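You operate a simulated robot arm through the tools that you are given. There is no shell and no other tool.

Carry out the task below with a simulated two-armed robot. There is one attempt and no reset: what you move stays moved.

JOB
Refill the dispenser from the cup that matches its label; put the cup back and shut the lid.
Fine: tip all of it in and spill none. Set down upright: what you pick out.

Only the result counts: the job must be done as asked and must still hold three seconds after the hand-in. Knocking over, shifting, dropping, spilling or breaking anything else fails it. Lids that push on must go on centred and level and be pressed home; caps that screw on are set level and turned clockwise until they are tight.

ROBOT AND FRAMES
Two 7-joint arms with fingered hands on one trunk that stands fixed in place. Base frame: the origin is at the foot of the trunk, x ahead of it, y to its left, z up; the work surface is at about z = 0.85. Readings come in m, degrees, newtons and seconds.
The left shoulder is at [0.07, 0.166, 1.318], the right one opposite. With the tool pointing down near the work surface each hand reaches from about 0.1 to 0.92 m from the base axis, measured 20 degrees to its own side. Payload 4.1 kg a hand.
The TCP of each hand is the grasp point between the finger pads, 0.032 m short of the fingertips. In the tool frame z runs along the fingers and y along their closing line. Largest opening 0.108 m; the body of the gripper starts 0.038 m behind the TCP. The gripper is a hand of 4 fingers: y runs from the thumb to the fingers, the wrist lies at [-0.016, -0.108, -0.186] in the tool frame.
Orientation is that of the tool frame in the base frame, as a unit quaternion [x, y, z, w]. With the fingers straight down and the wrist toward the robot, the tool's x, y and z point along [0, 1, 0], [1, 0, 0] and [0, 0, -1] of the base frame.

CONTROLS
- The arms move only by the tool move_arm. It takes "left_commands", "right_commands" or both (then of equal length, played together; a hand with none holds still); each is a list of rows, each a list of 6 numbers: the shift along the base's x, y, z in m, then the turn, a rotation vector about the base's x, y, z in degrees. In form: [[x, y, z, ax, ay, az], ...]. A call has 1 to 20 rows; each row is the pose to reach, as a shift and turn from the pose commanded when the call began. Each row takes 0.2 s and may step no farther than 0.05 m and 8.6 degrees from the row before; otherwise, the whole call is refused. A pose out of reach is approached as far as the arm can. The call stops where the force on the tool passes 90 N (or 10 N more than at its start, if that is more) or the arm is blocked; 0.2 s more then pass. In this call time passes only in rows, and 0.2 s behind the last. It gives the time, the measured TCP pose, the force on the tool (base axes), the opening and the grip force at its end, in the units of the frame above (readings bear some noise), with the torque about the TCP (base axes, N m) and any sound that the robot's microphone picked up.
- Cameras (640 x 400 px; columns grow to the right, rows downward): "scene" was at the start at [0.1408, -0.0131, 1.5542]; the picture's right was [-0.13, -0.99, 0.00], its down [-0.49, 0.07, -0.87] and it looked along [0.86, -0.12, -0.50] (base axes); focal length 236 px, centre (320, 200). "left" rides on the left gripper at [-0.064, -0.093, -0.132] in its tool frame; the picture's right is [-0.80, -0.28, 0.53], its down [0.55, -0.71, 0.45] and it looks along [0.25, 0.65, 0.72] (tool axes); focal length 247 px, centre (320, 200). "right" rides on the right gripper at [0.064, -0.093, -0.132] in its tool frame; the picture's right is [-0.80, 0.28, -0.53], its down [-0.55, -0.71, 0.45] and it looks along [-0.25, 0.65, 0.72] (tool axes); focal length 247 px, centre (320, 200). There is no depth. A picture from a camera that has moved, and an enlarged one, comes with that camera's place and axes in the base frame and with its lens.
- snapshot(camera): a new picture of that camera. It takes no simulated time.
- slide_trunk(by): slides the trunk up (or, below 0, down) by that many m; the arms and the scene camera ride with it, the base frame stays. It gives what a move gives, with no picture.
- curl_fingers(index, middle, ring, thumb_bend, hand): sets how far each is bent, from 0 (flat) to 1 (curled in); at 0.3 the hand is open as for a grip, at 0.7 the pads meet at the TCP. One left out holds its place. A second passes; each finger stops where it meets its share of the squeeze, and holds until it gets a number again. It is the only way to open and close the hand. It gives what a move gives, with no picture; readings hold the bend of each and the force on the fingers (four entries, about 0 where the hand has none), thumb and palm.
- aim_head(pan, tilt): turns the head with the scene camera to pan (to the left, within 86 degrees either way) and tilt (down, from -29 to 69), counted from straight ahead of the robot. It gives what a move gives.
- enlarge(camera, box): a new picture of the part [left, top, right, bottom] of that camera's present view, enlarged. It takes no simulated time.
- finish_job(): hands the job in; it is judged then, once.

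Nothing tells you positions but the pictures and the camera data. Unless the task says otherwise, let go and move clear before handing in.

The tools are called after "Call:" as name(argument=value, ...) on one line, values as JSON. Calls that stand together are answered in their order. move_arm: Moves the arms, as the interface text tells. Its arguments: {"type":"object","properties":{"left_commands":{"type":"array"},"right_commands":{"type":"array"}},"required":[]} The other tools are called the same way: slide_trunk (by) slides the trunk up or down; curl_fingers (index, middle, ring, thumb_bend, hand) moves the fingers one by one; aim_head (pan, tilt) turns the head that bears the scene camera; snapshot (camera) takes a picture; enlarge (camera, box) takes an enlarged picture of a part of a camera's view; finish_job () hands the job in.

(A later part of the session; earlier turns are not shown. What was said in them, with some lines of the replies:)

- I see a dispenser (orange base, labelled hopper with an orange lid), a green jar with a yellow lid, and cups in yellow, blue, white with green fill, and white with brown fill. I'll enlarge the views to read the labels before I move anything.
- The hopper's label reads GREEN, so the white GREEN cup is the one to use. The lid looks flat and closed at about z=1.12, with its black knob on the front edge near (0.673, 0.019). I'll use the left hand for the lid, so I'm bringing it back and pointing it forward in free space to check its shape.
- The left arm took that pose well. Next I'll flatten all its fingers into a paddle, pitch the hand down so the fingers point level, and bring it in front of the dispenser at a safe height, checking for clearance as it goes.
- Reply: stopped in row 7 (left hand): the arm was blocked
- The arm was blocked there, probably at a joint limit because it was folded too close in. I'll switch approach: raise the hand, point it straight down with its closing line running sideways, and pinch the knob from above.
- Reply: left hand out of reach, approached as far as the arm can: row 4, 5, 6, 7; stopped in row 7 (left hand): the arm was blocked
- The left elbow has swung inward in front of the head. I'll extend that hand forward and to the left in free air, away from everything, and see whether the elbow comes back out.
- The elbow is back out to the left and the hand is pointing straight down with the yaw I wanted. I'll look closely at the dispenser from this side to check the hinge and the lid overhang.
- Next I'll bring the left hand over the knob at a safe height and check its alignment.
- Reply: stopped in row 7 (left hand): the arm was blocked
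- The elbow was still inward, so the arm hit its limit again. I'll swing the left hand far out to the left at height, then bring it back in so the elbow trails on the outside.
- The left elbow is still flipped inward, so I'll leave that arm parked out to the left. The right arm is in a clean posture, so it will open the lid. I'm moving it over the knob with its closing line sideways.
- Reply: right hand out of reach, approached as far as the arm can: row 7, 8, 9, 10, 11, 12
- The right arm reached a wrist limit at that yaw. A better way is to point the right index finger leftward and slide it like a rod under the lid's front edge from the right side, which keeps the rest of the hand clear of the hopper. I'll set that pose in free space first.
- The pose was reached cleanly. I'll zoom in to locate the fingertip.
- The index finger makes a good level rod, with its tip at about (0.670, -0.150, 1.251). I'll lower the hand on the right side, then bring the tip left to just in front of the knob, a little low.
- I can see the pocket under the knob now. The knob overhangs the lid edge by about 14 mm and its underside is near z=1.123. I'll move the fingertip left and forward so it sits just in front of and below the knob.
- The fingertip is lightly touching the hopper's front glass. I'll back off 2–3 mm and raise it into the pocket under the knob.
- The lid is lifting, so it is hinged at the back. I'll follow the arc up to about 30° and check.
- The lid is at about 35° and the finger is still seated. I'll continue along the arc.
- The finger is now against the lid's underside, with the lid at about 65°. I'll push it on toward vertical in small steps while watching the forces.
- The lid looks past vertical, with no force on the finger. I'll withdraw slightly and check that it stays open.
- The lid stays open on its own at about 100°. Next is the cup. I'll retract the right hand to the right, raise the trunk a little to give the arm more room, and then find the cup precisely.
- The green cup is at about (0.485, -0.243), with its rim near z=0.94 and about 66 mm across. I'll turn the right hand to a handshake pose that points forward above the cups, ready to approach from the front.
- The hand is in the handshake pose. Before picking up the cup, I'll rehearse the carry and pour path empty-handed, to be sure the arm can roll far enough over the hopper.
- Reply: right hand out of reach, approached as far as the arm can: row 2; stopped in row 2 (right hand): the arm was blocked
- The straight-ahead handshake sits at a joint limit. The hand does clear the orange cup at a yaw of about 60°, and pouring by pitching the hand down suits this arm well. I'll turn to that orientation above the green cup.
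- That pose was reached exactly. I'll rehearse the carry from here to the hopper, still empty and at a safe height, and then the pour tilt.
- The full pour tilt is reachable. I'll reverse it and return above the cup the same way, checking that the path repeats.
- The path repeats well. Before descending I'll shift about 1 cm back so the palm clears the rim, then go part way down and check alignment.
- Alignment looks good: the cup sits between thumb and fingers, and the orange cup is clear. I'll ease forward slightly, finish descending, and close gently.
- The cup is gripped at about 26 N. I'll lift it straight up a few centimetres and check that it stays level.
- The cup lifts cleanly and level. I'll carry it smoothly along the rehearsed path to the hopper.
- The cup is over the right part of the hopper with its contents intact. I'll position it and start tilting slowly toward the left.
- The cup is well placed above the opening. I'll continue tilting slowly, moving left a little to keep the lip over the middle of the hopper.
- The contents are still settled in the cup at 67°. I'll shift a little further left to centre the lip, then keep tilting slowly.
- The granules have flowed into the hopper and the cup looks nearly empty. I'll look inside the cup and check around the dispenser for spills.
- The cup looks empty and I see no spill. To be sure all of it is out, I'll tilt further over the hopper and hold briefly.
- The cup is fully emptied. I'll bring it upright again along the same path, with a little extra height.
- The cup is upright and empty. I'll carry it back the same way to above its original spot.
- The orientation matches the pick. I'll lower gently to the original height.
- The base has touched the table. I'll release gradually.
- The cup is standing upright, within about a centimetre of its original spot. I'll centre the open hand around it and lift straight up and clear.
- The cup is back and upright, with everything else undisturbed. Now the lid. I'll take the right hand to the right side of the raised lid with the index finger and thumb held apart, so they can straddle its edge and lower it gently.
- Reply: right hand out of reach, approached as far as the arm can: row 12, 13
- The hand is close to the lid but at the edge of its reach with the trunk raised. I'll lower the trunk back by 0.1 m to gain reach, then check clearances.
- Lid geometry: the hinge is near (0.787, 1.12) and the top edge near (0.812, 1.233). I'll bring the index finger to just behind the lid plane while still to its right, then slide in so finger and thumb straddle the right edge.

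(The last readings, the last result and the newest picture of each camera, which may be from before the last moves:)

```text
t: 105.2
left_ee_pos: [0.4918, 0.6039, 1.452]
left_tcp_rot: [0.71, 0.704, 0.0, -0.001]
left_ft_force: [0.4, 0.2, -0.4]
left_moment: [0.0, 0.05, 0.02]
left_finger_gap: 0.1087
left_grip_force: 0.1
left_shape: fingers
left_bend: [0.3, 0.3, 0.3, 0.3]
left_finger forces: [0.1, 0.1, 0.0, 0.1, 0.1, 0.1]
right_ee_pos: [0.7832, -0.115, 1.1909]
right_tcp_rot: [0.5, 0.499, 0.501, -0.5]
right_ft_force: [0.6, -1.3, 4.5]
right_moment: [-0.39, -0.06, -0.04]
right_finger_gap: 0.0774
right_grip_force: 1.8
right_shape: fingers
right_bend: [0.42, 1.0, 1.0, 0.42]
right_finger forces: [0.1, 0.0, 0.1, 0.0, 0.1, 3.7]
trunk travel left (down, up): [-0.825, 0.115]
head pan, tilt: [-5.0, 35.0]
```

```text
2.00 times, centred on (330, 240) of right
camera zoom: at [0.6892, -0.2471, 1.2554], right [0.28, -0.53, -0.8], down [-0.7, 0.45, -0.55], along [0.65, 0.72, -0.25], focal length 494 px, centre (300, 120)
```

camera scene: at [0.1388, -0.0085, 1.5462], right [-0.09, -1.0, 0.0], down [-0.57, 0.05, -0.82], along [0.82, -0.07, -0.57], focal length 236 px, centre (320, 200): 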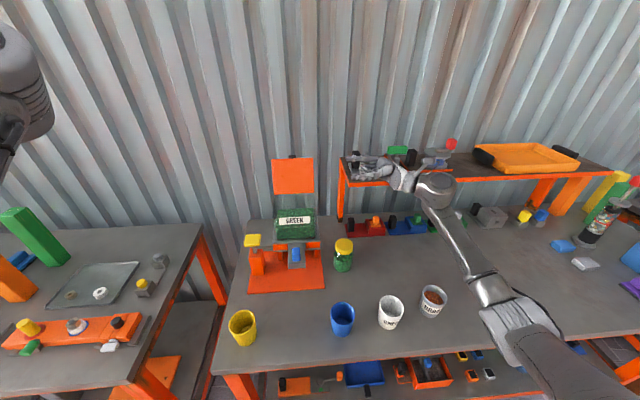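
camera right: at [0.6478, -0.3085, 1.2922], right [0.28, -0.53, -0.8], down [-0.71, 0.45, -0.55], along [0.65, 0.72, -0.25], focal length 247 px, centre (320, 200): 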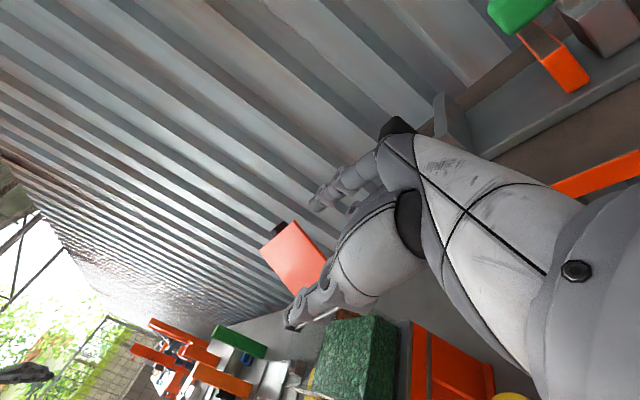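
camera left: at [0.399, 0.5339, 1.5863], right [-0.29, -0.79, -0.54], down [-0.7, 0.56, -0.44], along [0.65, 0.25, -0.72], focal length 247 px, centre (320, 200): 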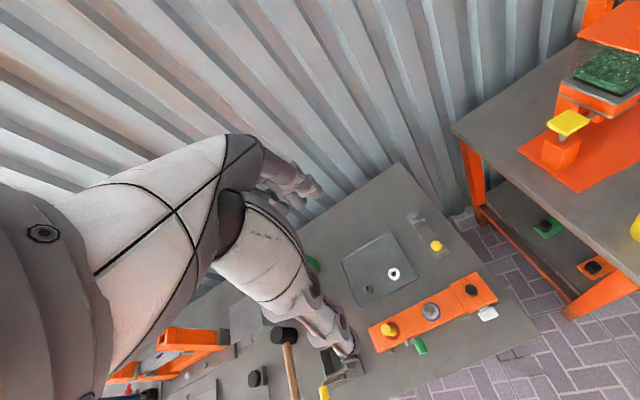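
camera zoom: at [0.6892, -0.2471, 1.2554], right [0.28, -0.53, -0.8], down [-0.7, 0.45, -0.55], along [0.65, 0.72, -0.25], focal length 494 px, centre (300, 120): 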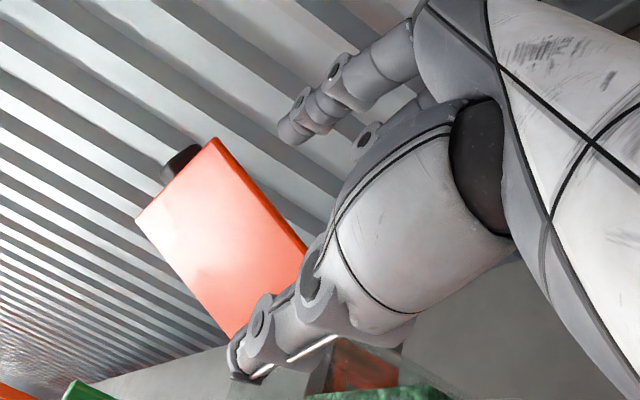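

The palm has touched something below it. From triangulation, the rear shelf's corner is nearer than I assumed, at about (0.81, -0.16, 1.13). I'll lift straight off it and check that nothing on the shelf moved.

Call:
move_arm(right_commands=[[0, 0, 0.01, 0, 0, 0], [0, 0, 0.03, 0, 0, 0], [0, 0, 0.06, 0, 0, 0], [0, 0, 0.09, 0, 0, 0]])

Call:
snapshot(camera="scene")

Call:
enlarge(camera="scene", box=[320, 120, 480, 240])

Call:
enlarge(camera="right", box=[400, 0, 640, 200])

```text
t: 106.2
left_ee_pos: [0.4913, 0.6027, 1.4526]
left_tcp_rot: [0.709, 0.705, -0.001, -0.001]
left_ft_force: [-0.1, 0.1, -0.2]
left_moment: [0.0, -0.01, 0.0]
left_finger_gap: 0.1089
left_grip_force: 0.0
left_shape: fingers
left_bend: [0.3, 0.3, 0.3, 0.3]
left_finger forces: [0.1, 0.0, 0.1, 0.0, 0.1, 0.0]
right_ee_pos: [0.7821, -0.1177, 1.2805]
right_tcp_rot: [0.501, 0.5, 0.499, -0.501]
right_ft_force: [-0.4, 0.1, -0.3]
right_moment: [-0.01, -0.01, 0.01]
right_finger_gap: 0.0773
right_grip_force: 0.1
right_shape: fingers
right_bend: [0.42, 1.0, 1.0, 0.42]
right_finger forces: [0.0, 0.0, 0.0, 0.1, 0.1, 0.0]
trunk travel left (down, up): [-0.825, 0.115]
head pan, tilt: [-5.0, 35.0]
```

```text
taken
camera scene: at [0.1386, -0.0082, 1.5461], right [-0.09, -1.0, 0.0], down [-0.57, 0.05, -0.82], along [0.82, -0.07, -0.57], focal length 236 px, centre (320, 200)
```

scene: 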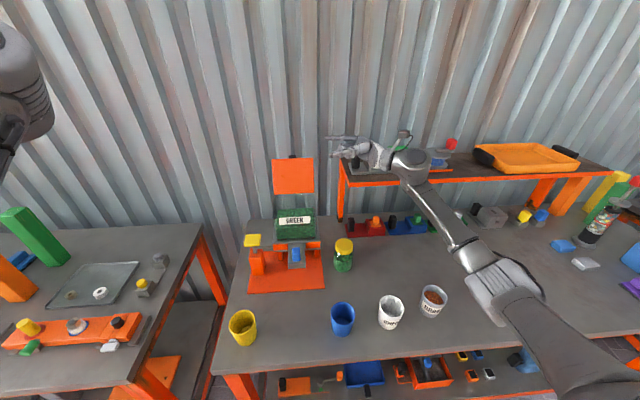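

```text
3.33 times, centred on (400, 180) of scene
camera zoom: at [0.1386, -0.0082, 1.5461], right [-0.09, -1.0, 0.0], down [-0.57, 0.05, -0.82], along [0.82, -0.07, -0.57], focal length 785 px, centre (53, 267)
```

zoom: 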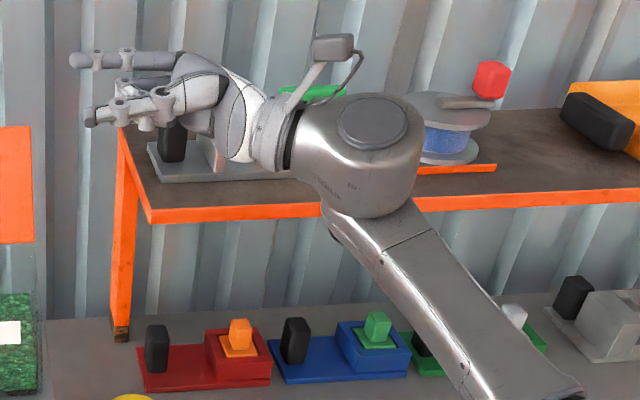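

```text
2.00 times, centred on (520, 100) of right
camera zoom: at [0.69, -0.2488, 1.3431], right [0.28, -0.53, -0.8], down [-0.71, 0.45, -0.55], along [0.65, 0.72, -0.25], focal length 494 px, centre (-80, 400)
```

zoom: 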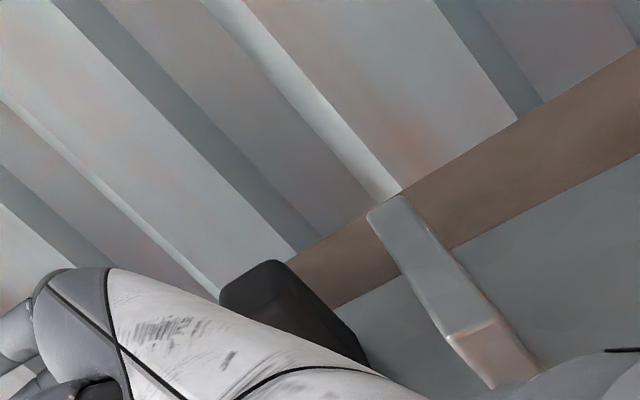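

Call:
aim_head(pan=-7.6, tilt=29.8)

Call:
enlarge(camera="scene", box=[325, 170, 485, 270])

Call:
snapshot(camera="scene")

```text
t: 106.8
left_ee_pos: [0.4927, 0.602, 1.4518]
left_tcp_rot: [0.71, 0.705, 0.0, -0.002]
left_ft_force: [0.6, -0.6, -0.2]
left_moment: [-0.05, 0.0, 0.03]
left_finger_gap: 0.1091
left_grip_force: 0.0
left_shape: fingers
left_bend: [0.3, 0.3, 0.3, 0.3]
left_finger forces: [0.0, 0.0, 0.1, 0.1, 0.0, 0.1]
right_ee_pos: [0.7841, -0.1177, 1.2801]
right_tcp_rot: [-0.5, -0.499, -0.5, 0.501]
right_ft_force: [-0.6, 0.5, 0.7]
right_moment: [-0.01, 0.01, 0.0]
right_finger_gap: 0.0773
right_grip_force: 0.2
right_shape: fingers
right_bend: [0.42, 1.0, 1.0, 0.42]
right_finger forces: [0.0, 0.1, 0.1, 0.0, 0.1, 0.0]
trunk travel left (down, up): [-0.825, 0.115]
head pan, tilt: [-7.6, 29.8]
```

```text
4.00 times, centred on (405, 220) of scene
camera zoom: at [0.1408, -0.0127, 1.5542], right [-0.13, -0.99, 0.0], down [-0.49, 0.07, -0.87], along [0.86, -0.11, -0.5], focal length 942 px, centre (-20, 120)
```

zoom: 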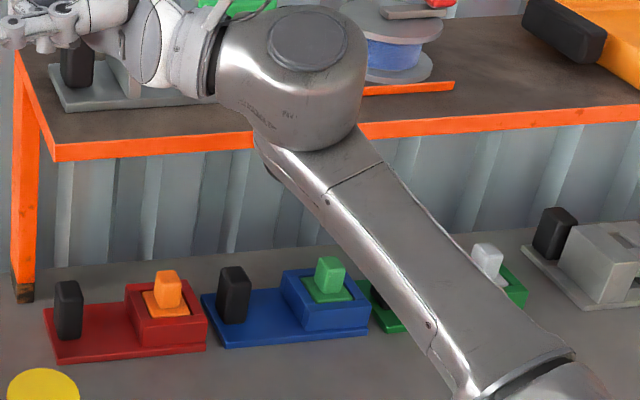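

```text
taken
camera scene: at [0.1408, -0.0127, 1.5542], right [-0.13, -0.99, 0.0], down [-0.49, 0.07, -0.87], along [0.86, -0.11, -0.5], focal length 236 px, centre (320, 200)
```

scene: 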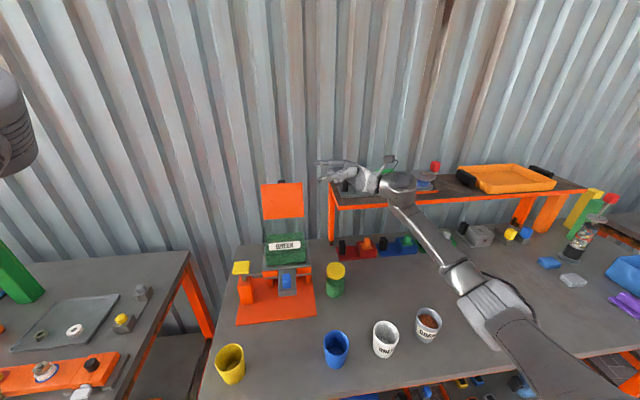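

Nothing on the shelf has moved. I'll change tactics: keep the hand high, use the lowest (ring) finger with the thumb, and come down over the lid's right edge from above.

Call:
curl_fingers(hand="right", index=1, middle=1, ring=0.42, thumb_bend=0.42)

Call:
move_arm(right_commands=[[0.0, 0.0, 0.015, 0, 0, 0], [0.003, 0.02, 0.02, 0, 0, 0], [0.006, 0.04, 0.02, 0, 0, 0], [0.006, 0.06, 0.02, 0, 0, 0]])

Call:
enlarge(camera="scene", box=[250, 140, 390, 240])

Call:
enlarge(camera="right", box=[240, 140, 440, 340])

```text
t: 107.8
left_ee_pos: [0.492, 0.6019, 1.452]
left_tcp_rot: [0.709, 0.705, 0.0, -0.002]
left_ft_force: [0.3, -0.3, 0.5]
left_moment: [-0.01, -0.02, -0.01]
left_finger_gap: 0.1086
left_grip_force: 0.2
left_shape: fingers
left_bend: [0.3, 0.3, 0.3, 0.3]
left_finger forces: [0.0, 0.0, 0.0, 0.0, 0.0, 0.0]
right_ee_pos: [0.7833, -0.1173, 1.2789]
right_tcp_rot: [-0.5, -0.499, -0.5, 0.501]
right_ft_force: [0.3, -0.6, 0.0]
right_moment: [0.0, 0.0, 0.01]
right_finger_gap: 0.0646
right_grip_force: 0.0
right_shape: fingers
right_bend: [1.0, 1.0, 0.42, 0.42]
right_finger forces: [0.0, 0.1, 0.1, 0.0, 0.0, 0.0]
trunk travel left (down, up): [-0.825, 0.115]
head pan, tilt: [-7.6, 29.8]
```

```text
t: 108.8
left_ee_pos: [0.4918, 0.6041, 1.4523]
left_tcp_rot: [0.71, 0.705, 0.0, -0.001]
left_ft_force: [0.4, 0.6, -0.3]
left_moment: [-0.04, 0.0, 0.0]
left_finger_gap: 0.1089
left_grip_force: 0.1
left_shape: fingers
left_bend: [0.3, 0.3, 0.3, 0.3]
left_finger forces: [0.0, 0.0, 0.1, 0.0, 0.0, 0.0]
right_ee_pos: [0.7895, -0.0574, 1.3017]
right_tcp_rot: [-0.499, -0.499, -0.5, 0.501]
right_ft_force: [-0.7, -1.1, -1.3]
right_moment: [0.02, 0.01, -0.01]
right_finger_gap: 0.0647
right_grip_force: 0.0
right_shape: fingers
right_bend: [1.0, 1.0, 0.42, 0.42]
right_finger forces: [0.0, 0.0, 0.0, 0.0, 0.1, 0.1]
trunk travel left (down, up): [-0.825, 0.115]
head pan, tilt: [-7.6, 29.8]
```

```text
4.00 times, centred on (320, 190) of scene
camera zoom: at [0.1406, -0.0125, 1.5543], right [-0.13, -0.99, 0.0], down [-0.49, 0.07, -0.87], along [0.86, -0.11, -0.5], focal length 942 px, centre (320, 240)
```

zoom: 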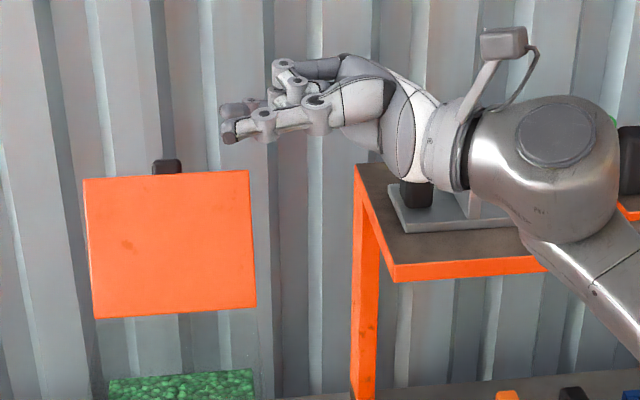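

```text
2.00 times, centred on (340, 240) of right
camera zoom: at [0.6958, -0.1881, 1.3652], right [0.28, -0.53, -0.8], down [-0.71, 0.45, -0.55], along [0.65, 0.72, -0.25], focal length 494 px, centre (280, 120)
```

zoom: 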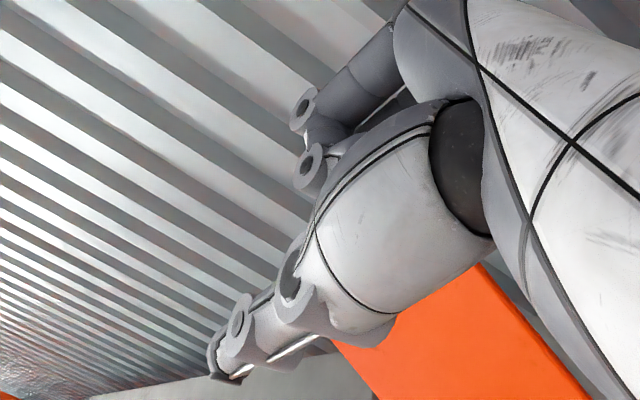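

Call:
move_arm(right_commands=[[0.01, 0, -0.015, 0, 0, 0], [0.01, 0, -0.035, 0, 0, 0], [0.01, 0, -0.055, 0, 0, 0], [0.01, 0, -0.068, 0, 0, 0], [0.01, 0, -0.078, 0, 0, 0]])

Call:
enlarge(camera="scene", box=[260, 160, 360, 240])

Call:
enlarge(camera="right", box=[240, 140, 440, 340])

```text
t: 110.0
left_ee_pos: [0.4925, 0.6041, 1.452]
left_tcp_rot: [0.71, 0.705, 0.0, -0.002]
left_ft_force: [-0.1, 0.1, -0.6]
left_moment: [0.0, -0.01, 0.04]
left_finger_gap: 0.1088
left_grip_force: 0.2
left_shape: fingers
left_bend: [0.3, 0.3, 0.3, 0.3]
left_finger forces: [0.1, 0.1, 0.0, 0.1, 0.0, 0.0]
right_ee_pos: [0.8007, -0.0572, 1.2239]
right_tcp_rot: [0.499, 0.499, 0.501, -0.5]
right_ft_force: [-0.5, 0.4, -0.7]
right_moment: [0.03, -0.01, 0.02]
right_finger_gap: 0.0646
right_grip_force: 0.2
right_shape: fingers
right_bend: [1.0, 1.0, 0.42, 0.42]
right_finger forces: [0.0, 0.0, 0.0, 0.1, 0.1, 0.0]
trunk travel left (down, up): [-0.825, 0.115]
head pan, tilt: [-7.6, 29.8]
```

```text
5.00 times, centred on (310, 200) of scene
camera zoom: at [0.1409, -0.0128, 1.5542], right [-0.13, -0.99, 0.0], down [-0.49, 0.07, -0.87], along [0.86, -0.11, -0.5], focal length 1178 px, centre (370, 200)
```

zoom: 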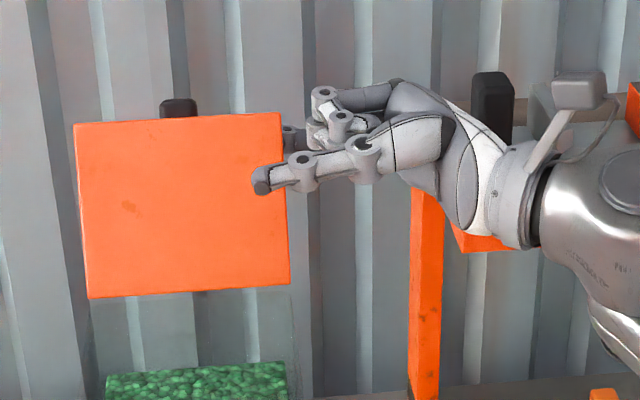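

```text
2.00 times, centred on (340, 240) of right
camera zoom: at [0.7073, -0.1883, 1.2862], right [0.28, -0.53, -0.8], down [-0.71, 0.45, -0.55], along [0.65, 0.72, -0.25], focal length 494 px, centre (280, 120)
```

zoom: 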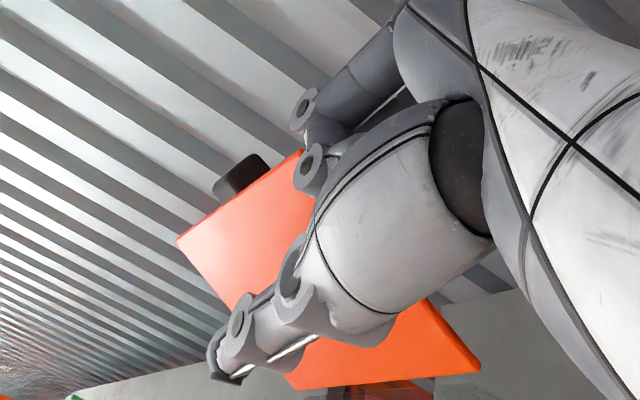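

The lid's right edge now sits between the thumb in front and the ring finger behind. I'll pull slowly toward the robot to bring the lid forward.

Call:
move_arm(right_commands=[[-0.006, 0, 0, 0, 0, 0], [-0.012, 0, 0, 0, 0, 0], [-0.018, 0, 0, 0, 0, 0], [-0.024, 0, 0, 0, 0, 0], [-0.03, 0, -0.001, 0, 0, 0]])

Call:
enlarge(camera="scene", box=[260, 160, 360, 240])

Call:
enlarge(camera="right", box=[240, 140, 440, 340])

```text
t: 111.2
left_ee_pos: [0.4919, 0.6023, 1.4529]
left_tcp_rot: [0.71, 0.704, 0.001, -0.001]
left_ft_force: [-0.1, -0.8, 0.4]
left_moment: [0.04, -0.04, 0.02]
left_finger_gap: 0.109
left_grip_force: 0.1
left_shape: fingers
left_bend: [0.3, 0.3, 0.3, 0.3]
left_finger forces: [0.0, 0.1, 0.1, 0.1, 0.1, 0.0]
right_ee_pos: [0.7709, -0.058, 1.2223]
right_tcp_rot: [-0.5, -0.499, -0.5, 0.501]
right_ft_force: [0.9, 0.1, 0.4]
right_moment: [-0.02, -0.04, -0.01]
right_finger_gap: 0.0645
right_grip_force: 0.2
right_shape: fingers
right_bend: [1.0, 1.0, 0.42, 0.42]
right_finger forces: [0.0, 0.1, 0.4, 0.0, 0.1, 0.0]
trunk travel left (down, up): [-0.825, 0.115]
head pan, tilt: [-7.6, 29.8]
```

```text
5.00 times, centred on (310, 200) of scene
camera zoom: at [0.1407, -0.0131, 1.5543], right [-0.13, -0.99, 0.0], down [-0.49, 0.07, -0.87], along [0.86, -0.11, -0.5], focal length 1178 px, centre (370, 200)
```

zoom: 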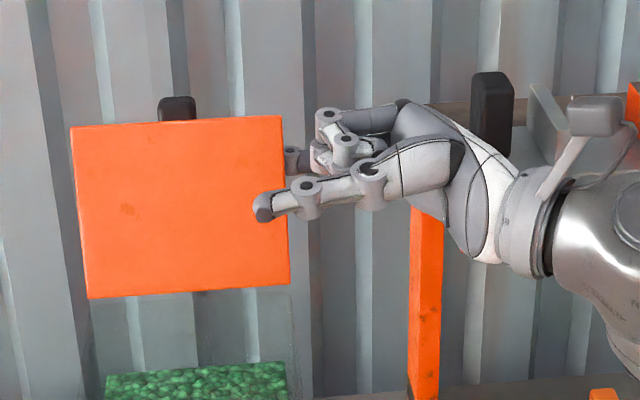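

```text
2.00 times, centred on (340, 240) of right
camera zoom: at [0.6769, -0.188, 1.2854], right [0.28, -0.53, -0.8], down [-0.71, 0.45, -0.55], along [0.65, 0.72, -0.25], focal length 494 px, centre (280, 120)
```

zoom: 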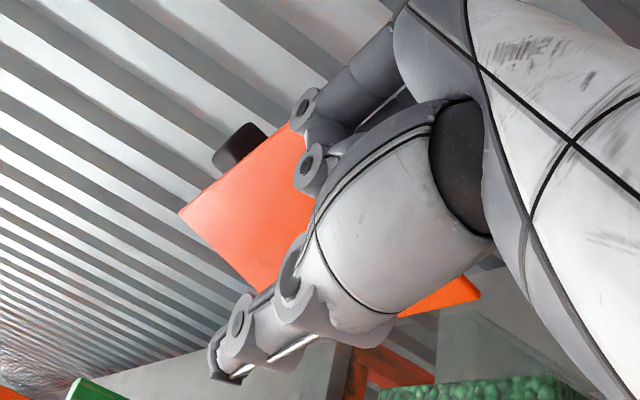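

The ring finger is moving the lid forward. I'll continue forward and downward so the thumb will catch the lid once it passes vertical.

Call:
move_arm(right_commands=[[-0.004, 0, -0.008, 0, 0, 0], [-0.008, 0, -0.016, 0, 0, 0], [-0.012, 0, -0.024, 0, 0, 0], [-0.016, 0, -0.031, 0, 0, 0], [-0.02, 0, -0.036, 0, 0, 0]])

Call:
enlarge(camera="scene", box=[260, 160, 360, 240])

Call:
enlarge(camera="right", box=[240, 140, 440, 340])

```text
t: 112.4
left_ee_pos: [0.4911, 0.6027, 1.4533]
left_tcp_rot: [0.71, 0.704, 0.0, -0.002]
left_ft_force: [0.0, 0.1, 0.3]
left_moment: [-0.02, 0.0, 0.0]
left_finger_gap: 0.1088
left_grip_force: 0.0
left_shape: fingers
left_bend: [0.3, 0.3, 0.3, 0.3]
left_finger forces: [0.0, 0.1, 0.1, 0.1, 0.0, 0.0]
right_ee_pos: [0.7502, -0.057, 1.1857]
right_tcp_rot: [-0.5, -0.499, -0.5, 0.501]
right_ft_force: [-0.4, 0.1, 0.8]
right_moment: [-0.02, 0.0, -0.01]
right_finger_gap: 0.0646
right_grip_force: 0.0
right_shape: fingers
right_bend: [1.0, 1.0, 0.41, 0.42]
right_finger forces: [0.1, 0.1, 0.2, 0.1, 0.0, 0.1]
trunk travel left (down, up): [-0.825, 0.115]
head pan, tilt: [-7.6, 29.8]
```

```text
5.00 times, centred on (310, 200) of scene
camera zoom: at [0.1408, -0.0129, 1.5542], right [-0.13, -0.99, 0.0], down [-0.49, 0.07, -0.87], along [0.86, -0.11, -0.5], focal length 1178 px, centre (370, 200)
```

zoom: 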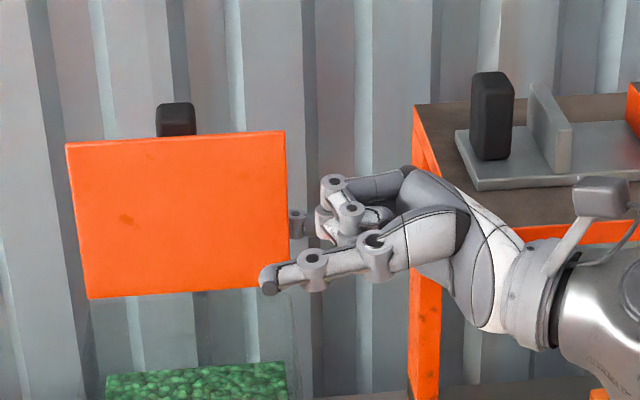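

```text
2.00 times, centred on (340, 240) of right
camera zoom: at [0.6569, -0.1886, 1.2489], right [0.28, -0.53, -0.8], down [-0.71, 0.45, -0.55], along [0.65, 0.72, -0.25], focal length 494 px, centre (280, 120)
```

zoom: 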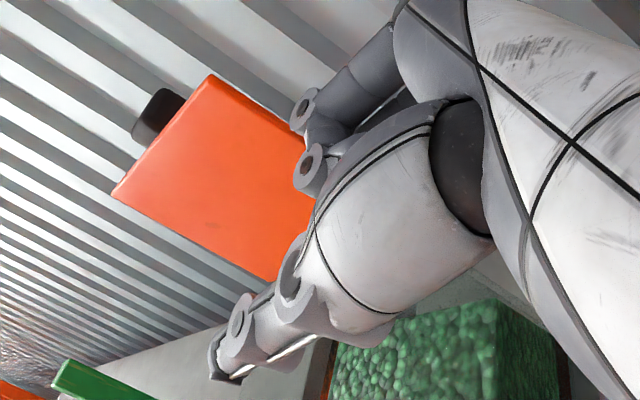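

Call:
curl_fingers(hand="right", thumb_bend=0.54)

Call:
move_arm(right_commands=[[-0.003, 0, 0, 0, 0, 0], [-0.006, 0, 0, 0, 0, 0], [-0.009, 0, 0, 0, 0, 0], [-0.012, 0, 0, 0, 0, 0]])

Call:
enlarge(camera="scene", box=[260, 160, 360, 240])

Call:
enlarge(camera="right", box=[240, 140, 440, 340])

```text
t: 113.4
left_ee_pos: [0.4917, 0.6014, 1.4511]
left_tcp_rot: [0.71, 0.705, 0.001, -0.002]
left_ft_force: [0.1, 0.1, -0.5]
left_moment: [-0.03, 0.01, 0.01]
left_finger_gap: 0.1088
left_grip_force: 0.0
left_shape: fingers
left_bend: [0.3, 0.3, 0.3, 0.3]
left_finger forces: [0.0, 0.0, 0.2, 0.0, 0.0, 0.1]
right_ee_pos: [0.7514, -0.0577, 1.1859]
right_tcp_rot: [0.5, 0.498, 0.501, -0.501]
right_ft_force: [0.0, -0.7, -0.4]
right_moment: [0.0, -0.01, -0.01]
right_finger_gap: 0.0584
right_grip_force: 0.7
right_shape: fingers
right_bend: [1.0, 1.0, 0.42, 0.54]
right_finger forces: [0.0, 0.0, 0.2, 0.0, 0.0, 0.0]
trunk travel left (down, up): [-0.825, 0.115]
head pan, tilt: [-7.6, 29.8]
```

```text
t: 114.4
left_ee_pos: [0.4908, 0.602, 1.4525]
left_tcp_rot: [0.709, 0.705, 0.0, -0.002]
left_ft_force: [0.5, 0.3, -0.5]
left_moment: [-0.01, 0.01, 0.01]
left_finger_gap: 0.109
left_grip_force: 0.0
left_shape: fingers
left_bend: [0.3, 0.3, 0.3, 0.3]
left_finger forces: [0.1, 0.0, 0.0, 0.0, 0.0, 0.1]
right_ee_pos: [0.739, -0.057, 1.1864]
right_tcp_rot: [0.499, 0.5, 0.501, -0.5]
right_ft_force: [0.9, -0.5, 0.6]
right_moment: [0.0, -0.03, 0.0]
right_finger_gap: 0.0584
right_grip_force: 0.1
right_shape: fingers
right_bend: [1.0, 1.0, 0.42, 0.54]
right_finger forces: [0.1, 0.1, 0.0, 0.0, 0.0, 0.0]
trunk travel left (down, up): [-0.825, 0.115]
head pan, tilt: [-7.6, 29.8]
```

```text
5.00 times, centred on (310, 200) of scene
camera zoom: at [0.1407, -0.0129, 1.5543], right [-0.13, -0.99, 0.0], down [-0.49, 0.07, -0.87], along [0.86, -0.11, -0.5], focal length 1178 px, centre (370, 200)
```

zoom: 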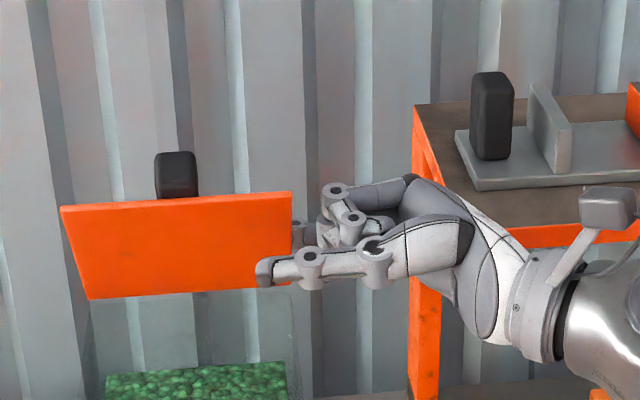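

```text
2.00 times, centred on (340, 240) of right
camera zoom: at [0.6446, -0.1882, 1.2494], right [0.28, -0.53, -0.8], down [-0.71, 0.45, -0.55], along [0.65, 0.72, -0.25], focal length 494 px, centre (280, 120)
```

zoom: 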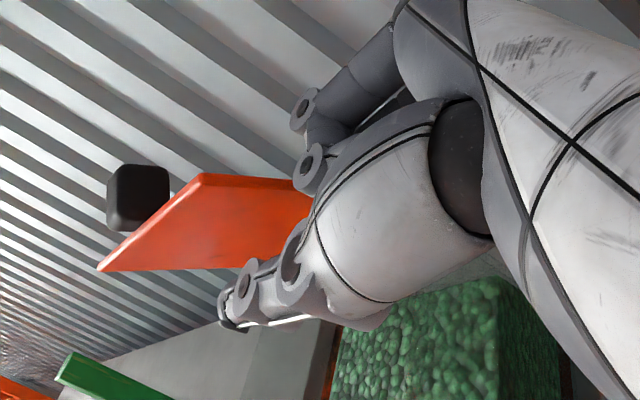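

The lid is past vertical and coming down. I'll wait a moment to see whether it rests on the thumb.

Call:
move_arm(right_commands=[[0, 0, 0, 0, 0, 0], [0, 0, 0, 0, 0, 0], [0, 0, 0, 0, 0, 0]])

Call:
enlarge(camera="scene", box=[260, 160, 360, 240])

Call:
enlarge(camera="right", box=[240, 140, 440, 340])

```text
t: 115.2
left_ee_pos: [0.4916, 0.6028, 1.4535]
left_tcp_rot: [0.71, 0.704, 0.001, -0.002]
left_ft_force: [-1.1, 0.3, 0.3]
left_moment: [0.02, -0.03, -0.01]
left_finger_gap: 0.1086
left_grip_force: 0.1
left_shape: fingers
left_bend: [0.3, 0.3, 0.3, 0.3]
left_finger forces: [0.0, 0.1, 0.1, 0.0, 0.0, 0.1]
right_ee_pos: [0.7381, -0.0574, 1.1853]
right_tcp_rot: [-0.5, -0.499, -0.5, 0.501]
right_ft_force: [0.1, -0.2, -0.1]
right_moment: [0.0, -0.02, 0.04]
right_finger_gap: 0.0586
right_grip_force: 0.1
right_shape: fingers
right_bend: [1.0, 1.0, 0.42, 0.53]
right_finger forces: [0.1, 0.0, 0.1, 0.0, 0.4, 0.0]
trunk travel left (down, up): [-0.825, 0.115]
head pan, tilt: [-7.6, 29.8]
```

```text
5.00 times, centred on (310, 200) of scene
camera zoom: at [0.1409, -0.0128, 1.5542], right [-0.13, -0.99, 0.0], down [-0.49, 0.07, -0.87], along [0.86, -0.11, -0.5], focal length 1178 px, centre (370, 200)
```

zoom: 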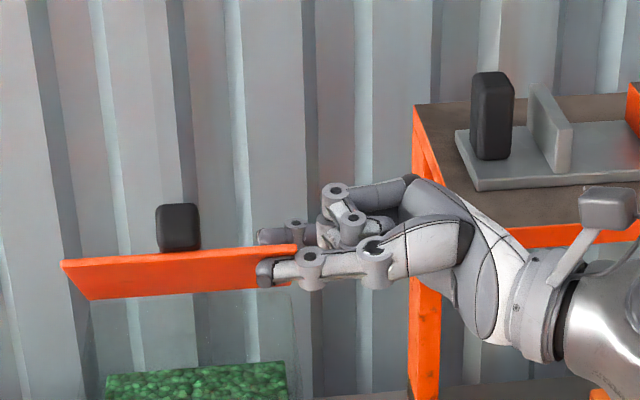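

```text
2.00 times, centred on (340, 240) of right
camera zoom: at [0.6449, -0.1881, 1.2492], right [0.28, -0.53, -0.8], down [-0.71, 0.45, -0.55], along [0.65, 0.72, -0.25], focal length 494 px, centre (280, 120)
```

zoom: 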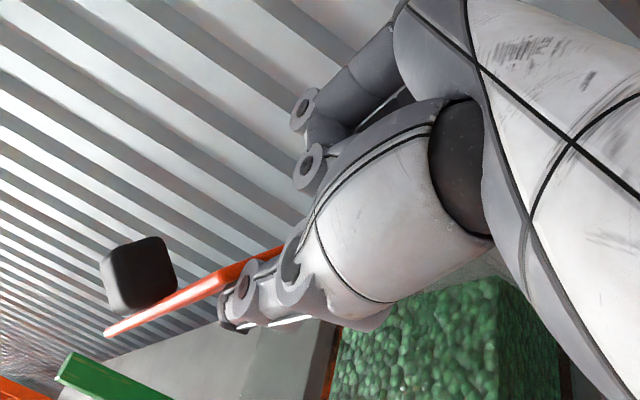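

The hinge is damped and the lid is now resting gently on the thumb at about 45°. I'll lower it further along its arc, then slide the hand out to the right.

Call:
move_arm(right_commands=[[-0.004, 0, -0.005, 0, 0, 0], [-0.008, 0, -0.01, 0, 0, 0], [-0.012, 0, -0.015, 0, 0, 0], [-0.013, -0.015, -0.015, 0, 0, 0], [-0.013, -0.035, -0.015, 0, 0, 0], [-0.013, -0.06, -0.012, 0, 0, 0], [-0.018, -0.085, -0.005, 0, 0, 0]])

Call:
enlarge(camera="scene", box=[250, 170, 370, 260])

Call:
enlarge(camera="right", box=[200, 140, 440, 380])

```text
t: 116.8
left_ee_pos: [0.4918, 0.6012, 1.4532]
left_tcp_rot: [0.71, 0.705, 0.001, -0.002]
left_ft_force: [0.1, -0.8, 0.3]
left_moment: [-0.01, 0.03, 0.02]
left_finger_gap: 0.1088
left_grip_force: 0.1
left_shape: fingers
left_bend: [0.3, 0.3, 0.3, 0.3]
left_finger forces: [0.0, 0.1, 0.0, 0.0, 0.1, 0.1]
right_ee_pos: [0.7215, -0.1433, 1.1825]
right_tcp_rot: [0.5, 0.499, 0.501, -0.5]
right_ft_force: [0.1, 0.0, -0.7]
right_moment: [0.02, -0.02, -0.01]
right_finger_gap: 0.0585
right_grip_force: 0.1
right_shape: fingers
right_bend: [1.0, 1.0, 0.42, 0.54]
right_finger forces: [0.0, 0.0, 0.1, 0.1, 0.1, 0.0]
trunk travel left (down, up): [-0.825, 0.115]
head pan, tilt: [-7.6, 29.8]
```

```text
4.44 times, centred on (310, 215) of scene
camera zoom: at [0.1403, -0.0138, 1.5543], right [-0.13, -0.99, 0.0], down [-0.49, 0.07, -0.87], along [0.86, -0.11, -0.5], focal length 1047 px, centre (364, 133)
```

zoom: 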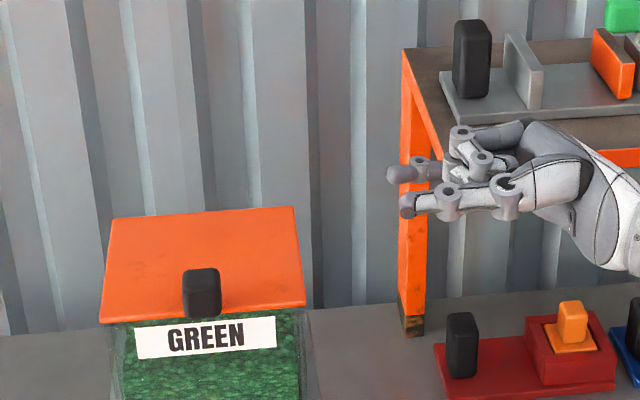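

```text
1.67 times, centred on (320, 260) of right
camera zoom: at [0.6279, -0.2747, 1.2465], right [0.28, -0.53, -0.8], down [-0.71, 0.45, -0.55], along [0.65, 0.72, -0.25], focal length 412 px, centre (320, 100)
```

zoom: 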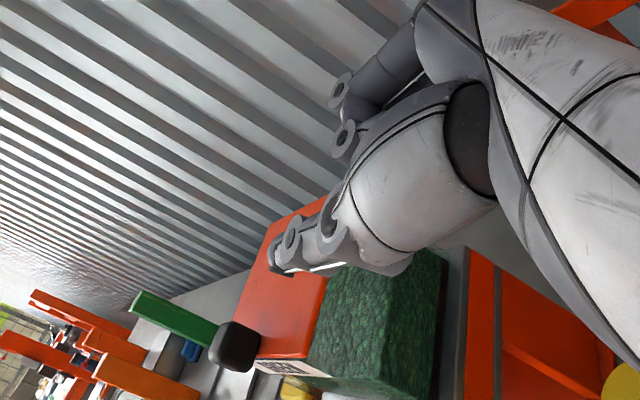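

The lid has come down. I'll move the hand well clear and compare the lid with its original closed position.

Call:
move_arm(right_commands=[[-0.015, -0.01, 0.02, 0, 0, 0], [-0.04, -0.02, 0.05, 0, 0, 0], [-0.07, -0.04, 0.08, 0, 0, 0], [-0.1, -0.06, 0.1, 0, 0, 0], [-0.13, -0.085, 0.12, 0, 0, 0], [-0.16, -0.11, 0.13, 0, 0, 0], [-0.18, -0.13, 0.13, 0, 0, 0]])

Call:
enlarge(camera="scene", box=[255, 210, 315, 248])

Call:
enlarge(camera="scene", box=[220, 200, 360, 330])

Call:
snapshot(camera="scene")

```text
t: 118.4
left_ee_pos: [0.4912, 0.6021, 1.4537]
left_tcp_rot: [0.71, 0.704, 0.0, -0.002]
left_ft_force: [0.2, -0.1, 0.4]
left_moment: [0.0, -0.01, 0.01]
left_finger_gap: 0.1088
left_grip_force: 0.0
left_shape: fingers
left_bend: [0.3, 0.3, 0.3, 0.3]
left_finger forces: [0.0, 0.0, 0.0, 0.1, 0.1, 0.1]
right_ee_pos: [0.54, -0.2718, 1.3101]
right_tcp_rot: [-0.5, -0.499, -0.5, 0.501]
right_ft_force: [-0.3, -0.3, 0.6]
right_moment: [0.01, 0.0, -0.01]
right_finger_gap: 0.0584
right_grip_force: 0.0
right_shape: fingers
right_bend: [1.0, 1.0, 0.42, 0.54]
right_finger forces: [0.1, 0.0, 0.0, 0.1, 0.1, 0.0]
trunk travel left (down, up): [-0.825, 0.115]
head pan, tilt: [-7.6, 29.8]
```

```text
10.53 times, centred on (285, 229) of scene
camera zoom: at [0.14, -0.0135, 1.5543], right [-0.13, -0.99, 0.0], down [-0.49, 0.07, -0.87], along [0.86, -0.11, -0.5], focal length 2480 px, centre (688, -105)
```

zoom: 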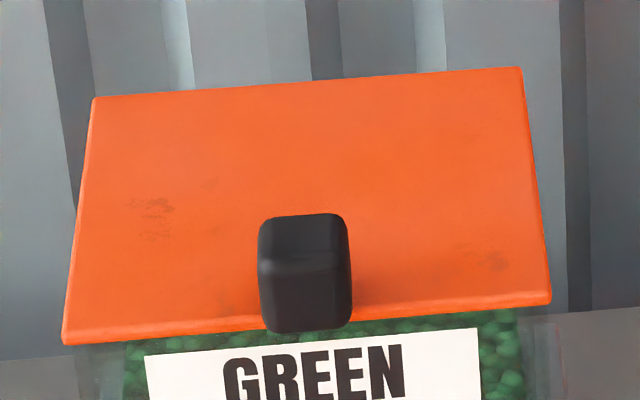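

```text
3.08 times, centred on (290, 265) of scene
camera zoom: at [0.14, -0.0135, 1.5543], right [-0.13, -0.99, 0.0], down [-0.49, 0.07, -0.87], along [0.86, -0.11, -0.5], focal length 725 px, centre (412, 0)
```

zoom: 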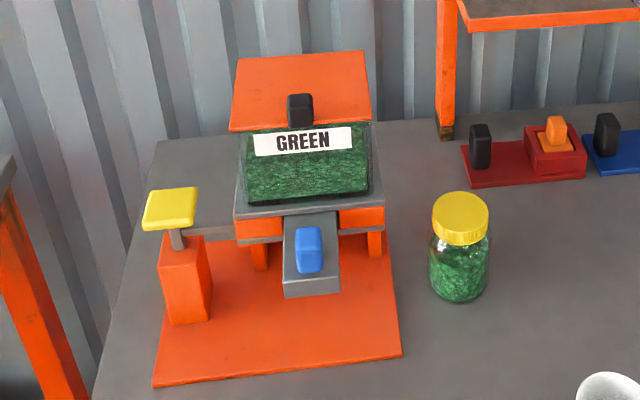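

```text
taken
camera scene: at [0.14, -0.0135, 1.5543], right [-0.13, -0.99, 0.0], down [-0.49, 0.07, -0.87], along [0.86, -0.11, -0.5], focal length 236 px, centre (320, 200)
```

scene: 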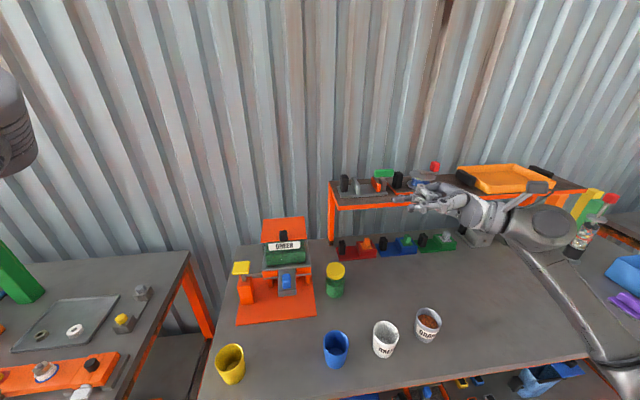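

The lid is back exactly in its original closed position, and the drawer, lever and jar are unchanged. I'll check the cups and shelf against the initial views.

Call:
enlarge(camera="scene", box=[300, 290, 460, 390])

Call:
enlarge(camera="scene", box=[320, 150, 480, 270])

Call:
snapshot(camera="right")

```text
4.00 times, centred on (380, 340) of scene
camera zoom: at [0.14, -0.0135, 1.5543], right [-0.13, -0.99, 0.0], down [-0.49, 0.07, -0.87], along [0.86, -0.11, -0.5], focal length 942 px, centre (80, -360)
```

zoom: 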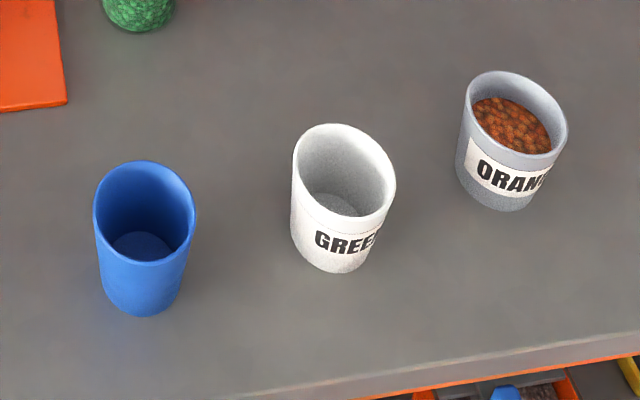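

```text
3.33 times, centred on (400, 210) of scene
camera zoom: at [0.14, -0.0135, 1.5543], right [-0.13, -0.99, 0.0], down [-0.49, 0.07, -0.87], along [0.86, -0.11, -0.5], focal length 785 px, centre (53, 167)
```

zoom: 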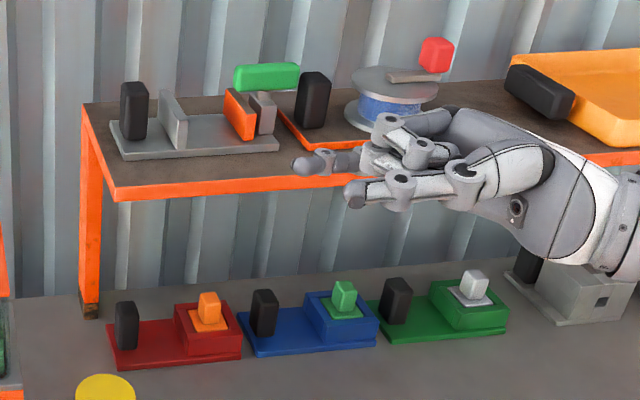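

```text
taken
camera right: at [0.4468, -0.4031, 1.3741], right [0.28, -0.53, -0.8], down [-0.71, 0.45, -0.55], along [0.65, 0.72, -0.25], focal length 247 px, centre (320, 200)
```

right: 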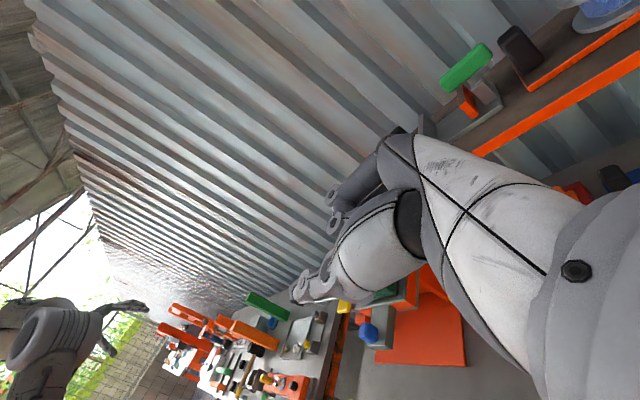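

The green cup stands upright within about 7 mm of its original spot, and it is empty. The hopper is refilled, the lid is fully shut, the other objects are unmoved, and both hands are clear. I'm handing in.

Call:
finish_job()

```text
The job is handed in.
```

The dispenser is refilled from the cup labelled GREEN, the cup is back upright and empty, and the lid is shut. I handed the job in; it hasn't returned a verdict.

- **Pour:** the cup looked empty at about 84° of tilt. I took it on to about 127° and held it there over the hopper. I saw no granules left in the cup or spilled around the dispenser.
- **Cup:** it stands upright about 7 mm from its original spot, because the grip nudged it slightly when closing.
- **Lid:** it closed on its damped hinge and matches its first picture to within a couple of pixels.
- **Shelf contact:** while reaching for the lid, the right palm pressed lightly on the rear shelf, about 4.5 N. I lifted off, and comparing pictures showed nothing on the shelf had moved.
- **Everything else:** the other cups, the jar, and the dispenser's drawer and lever look unmoved. Both hands are clear.
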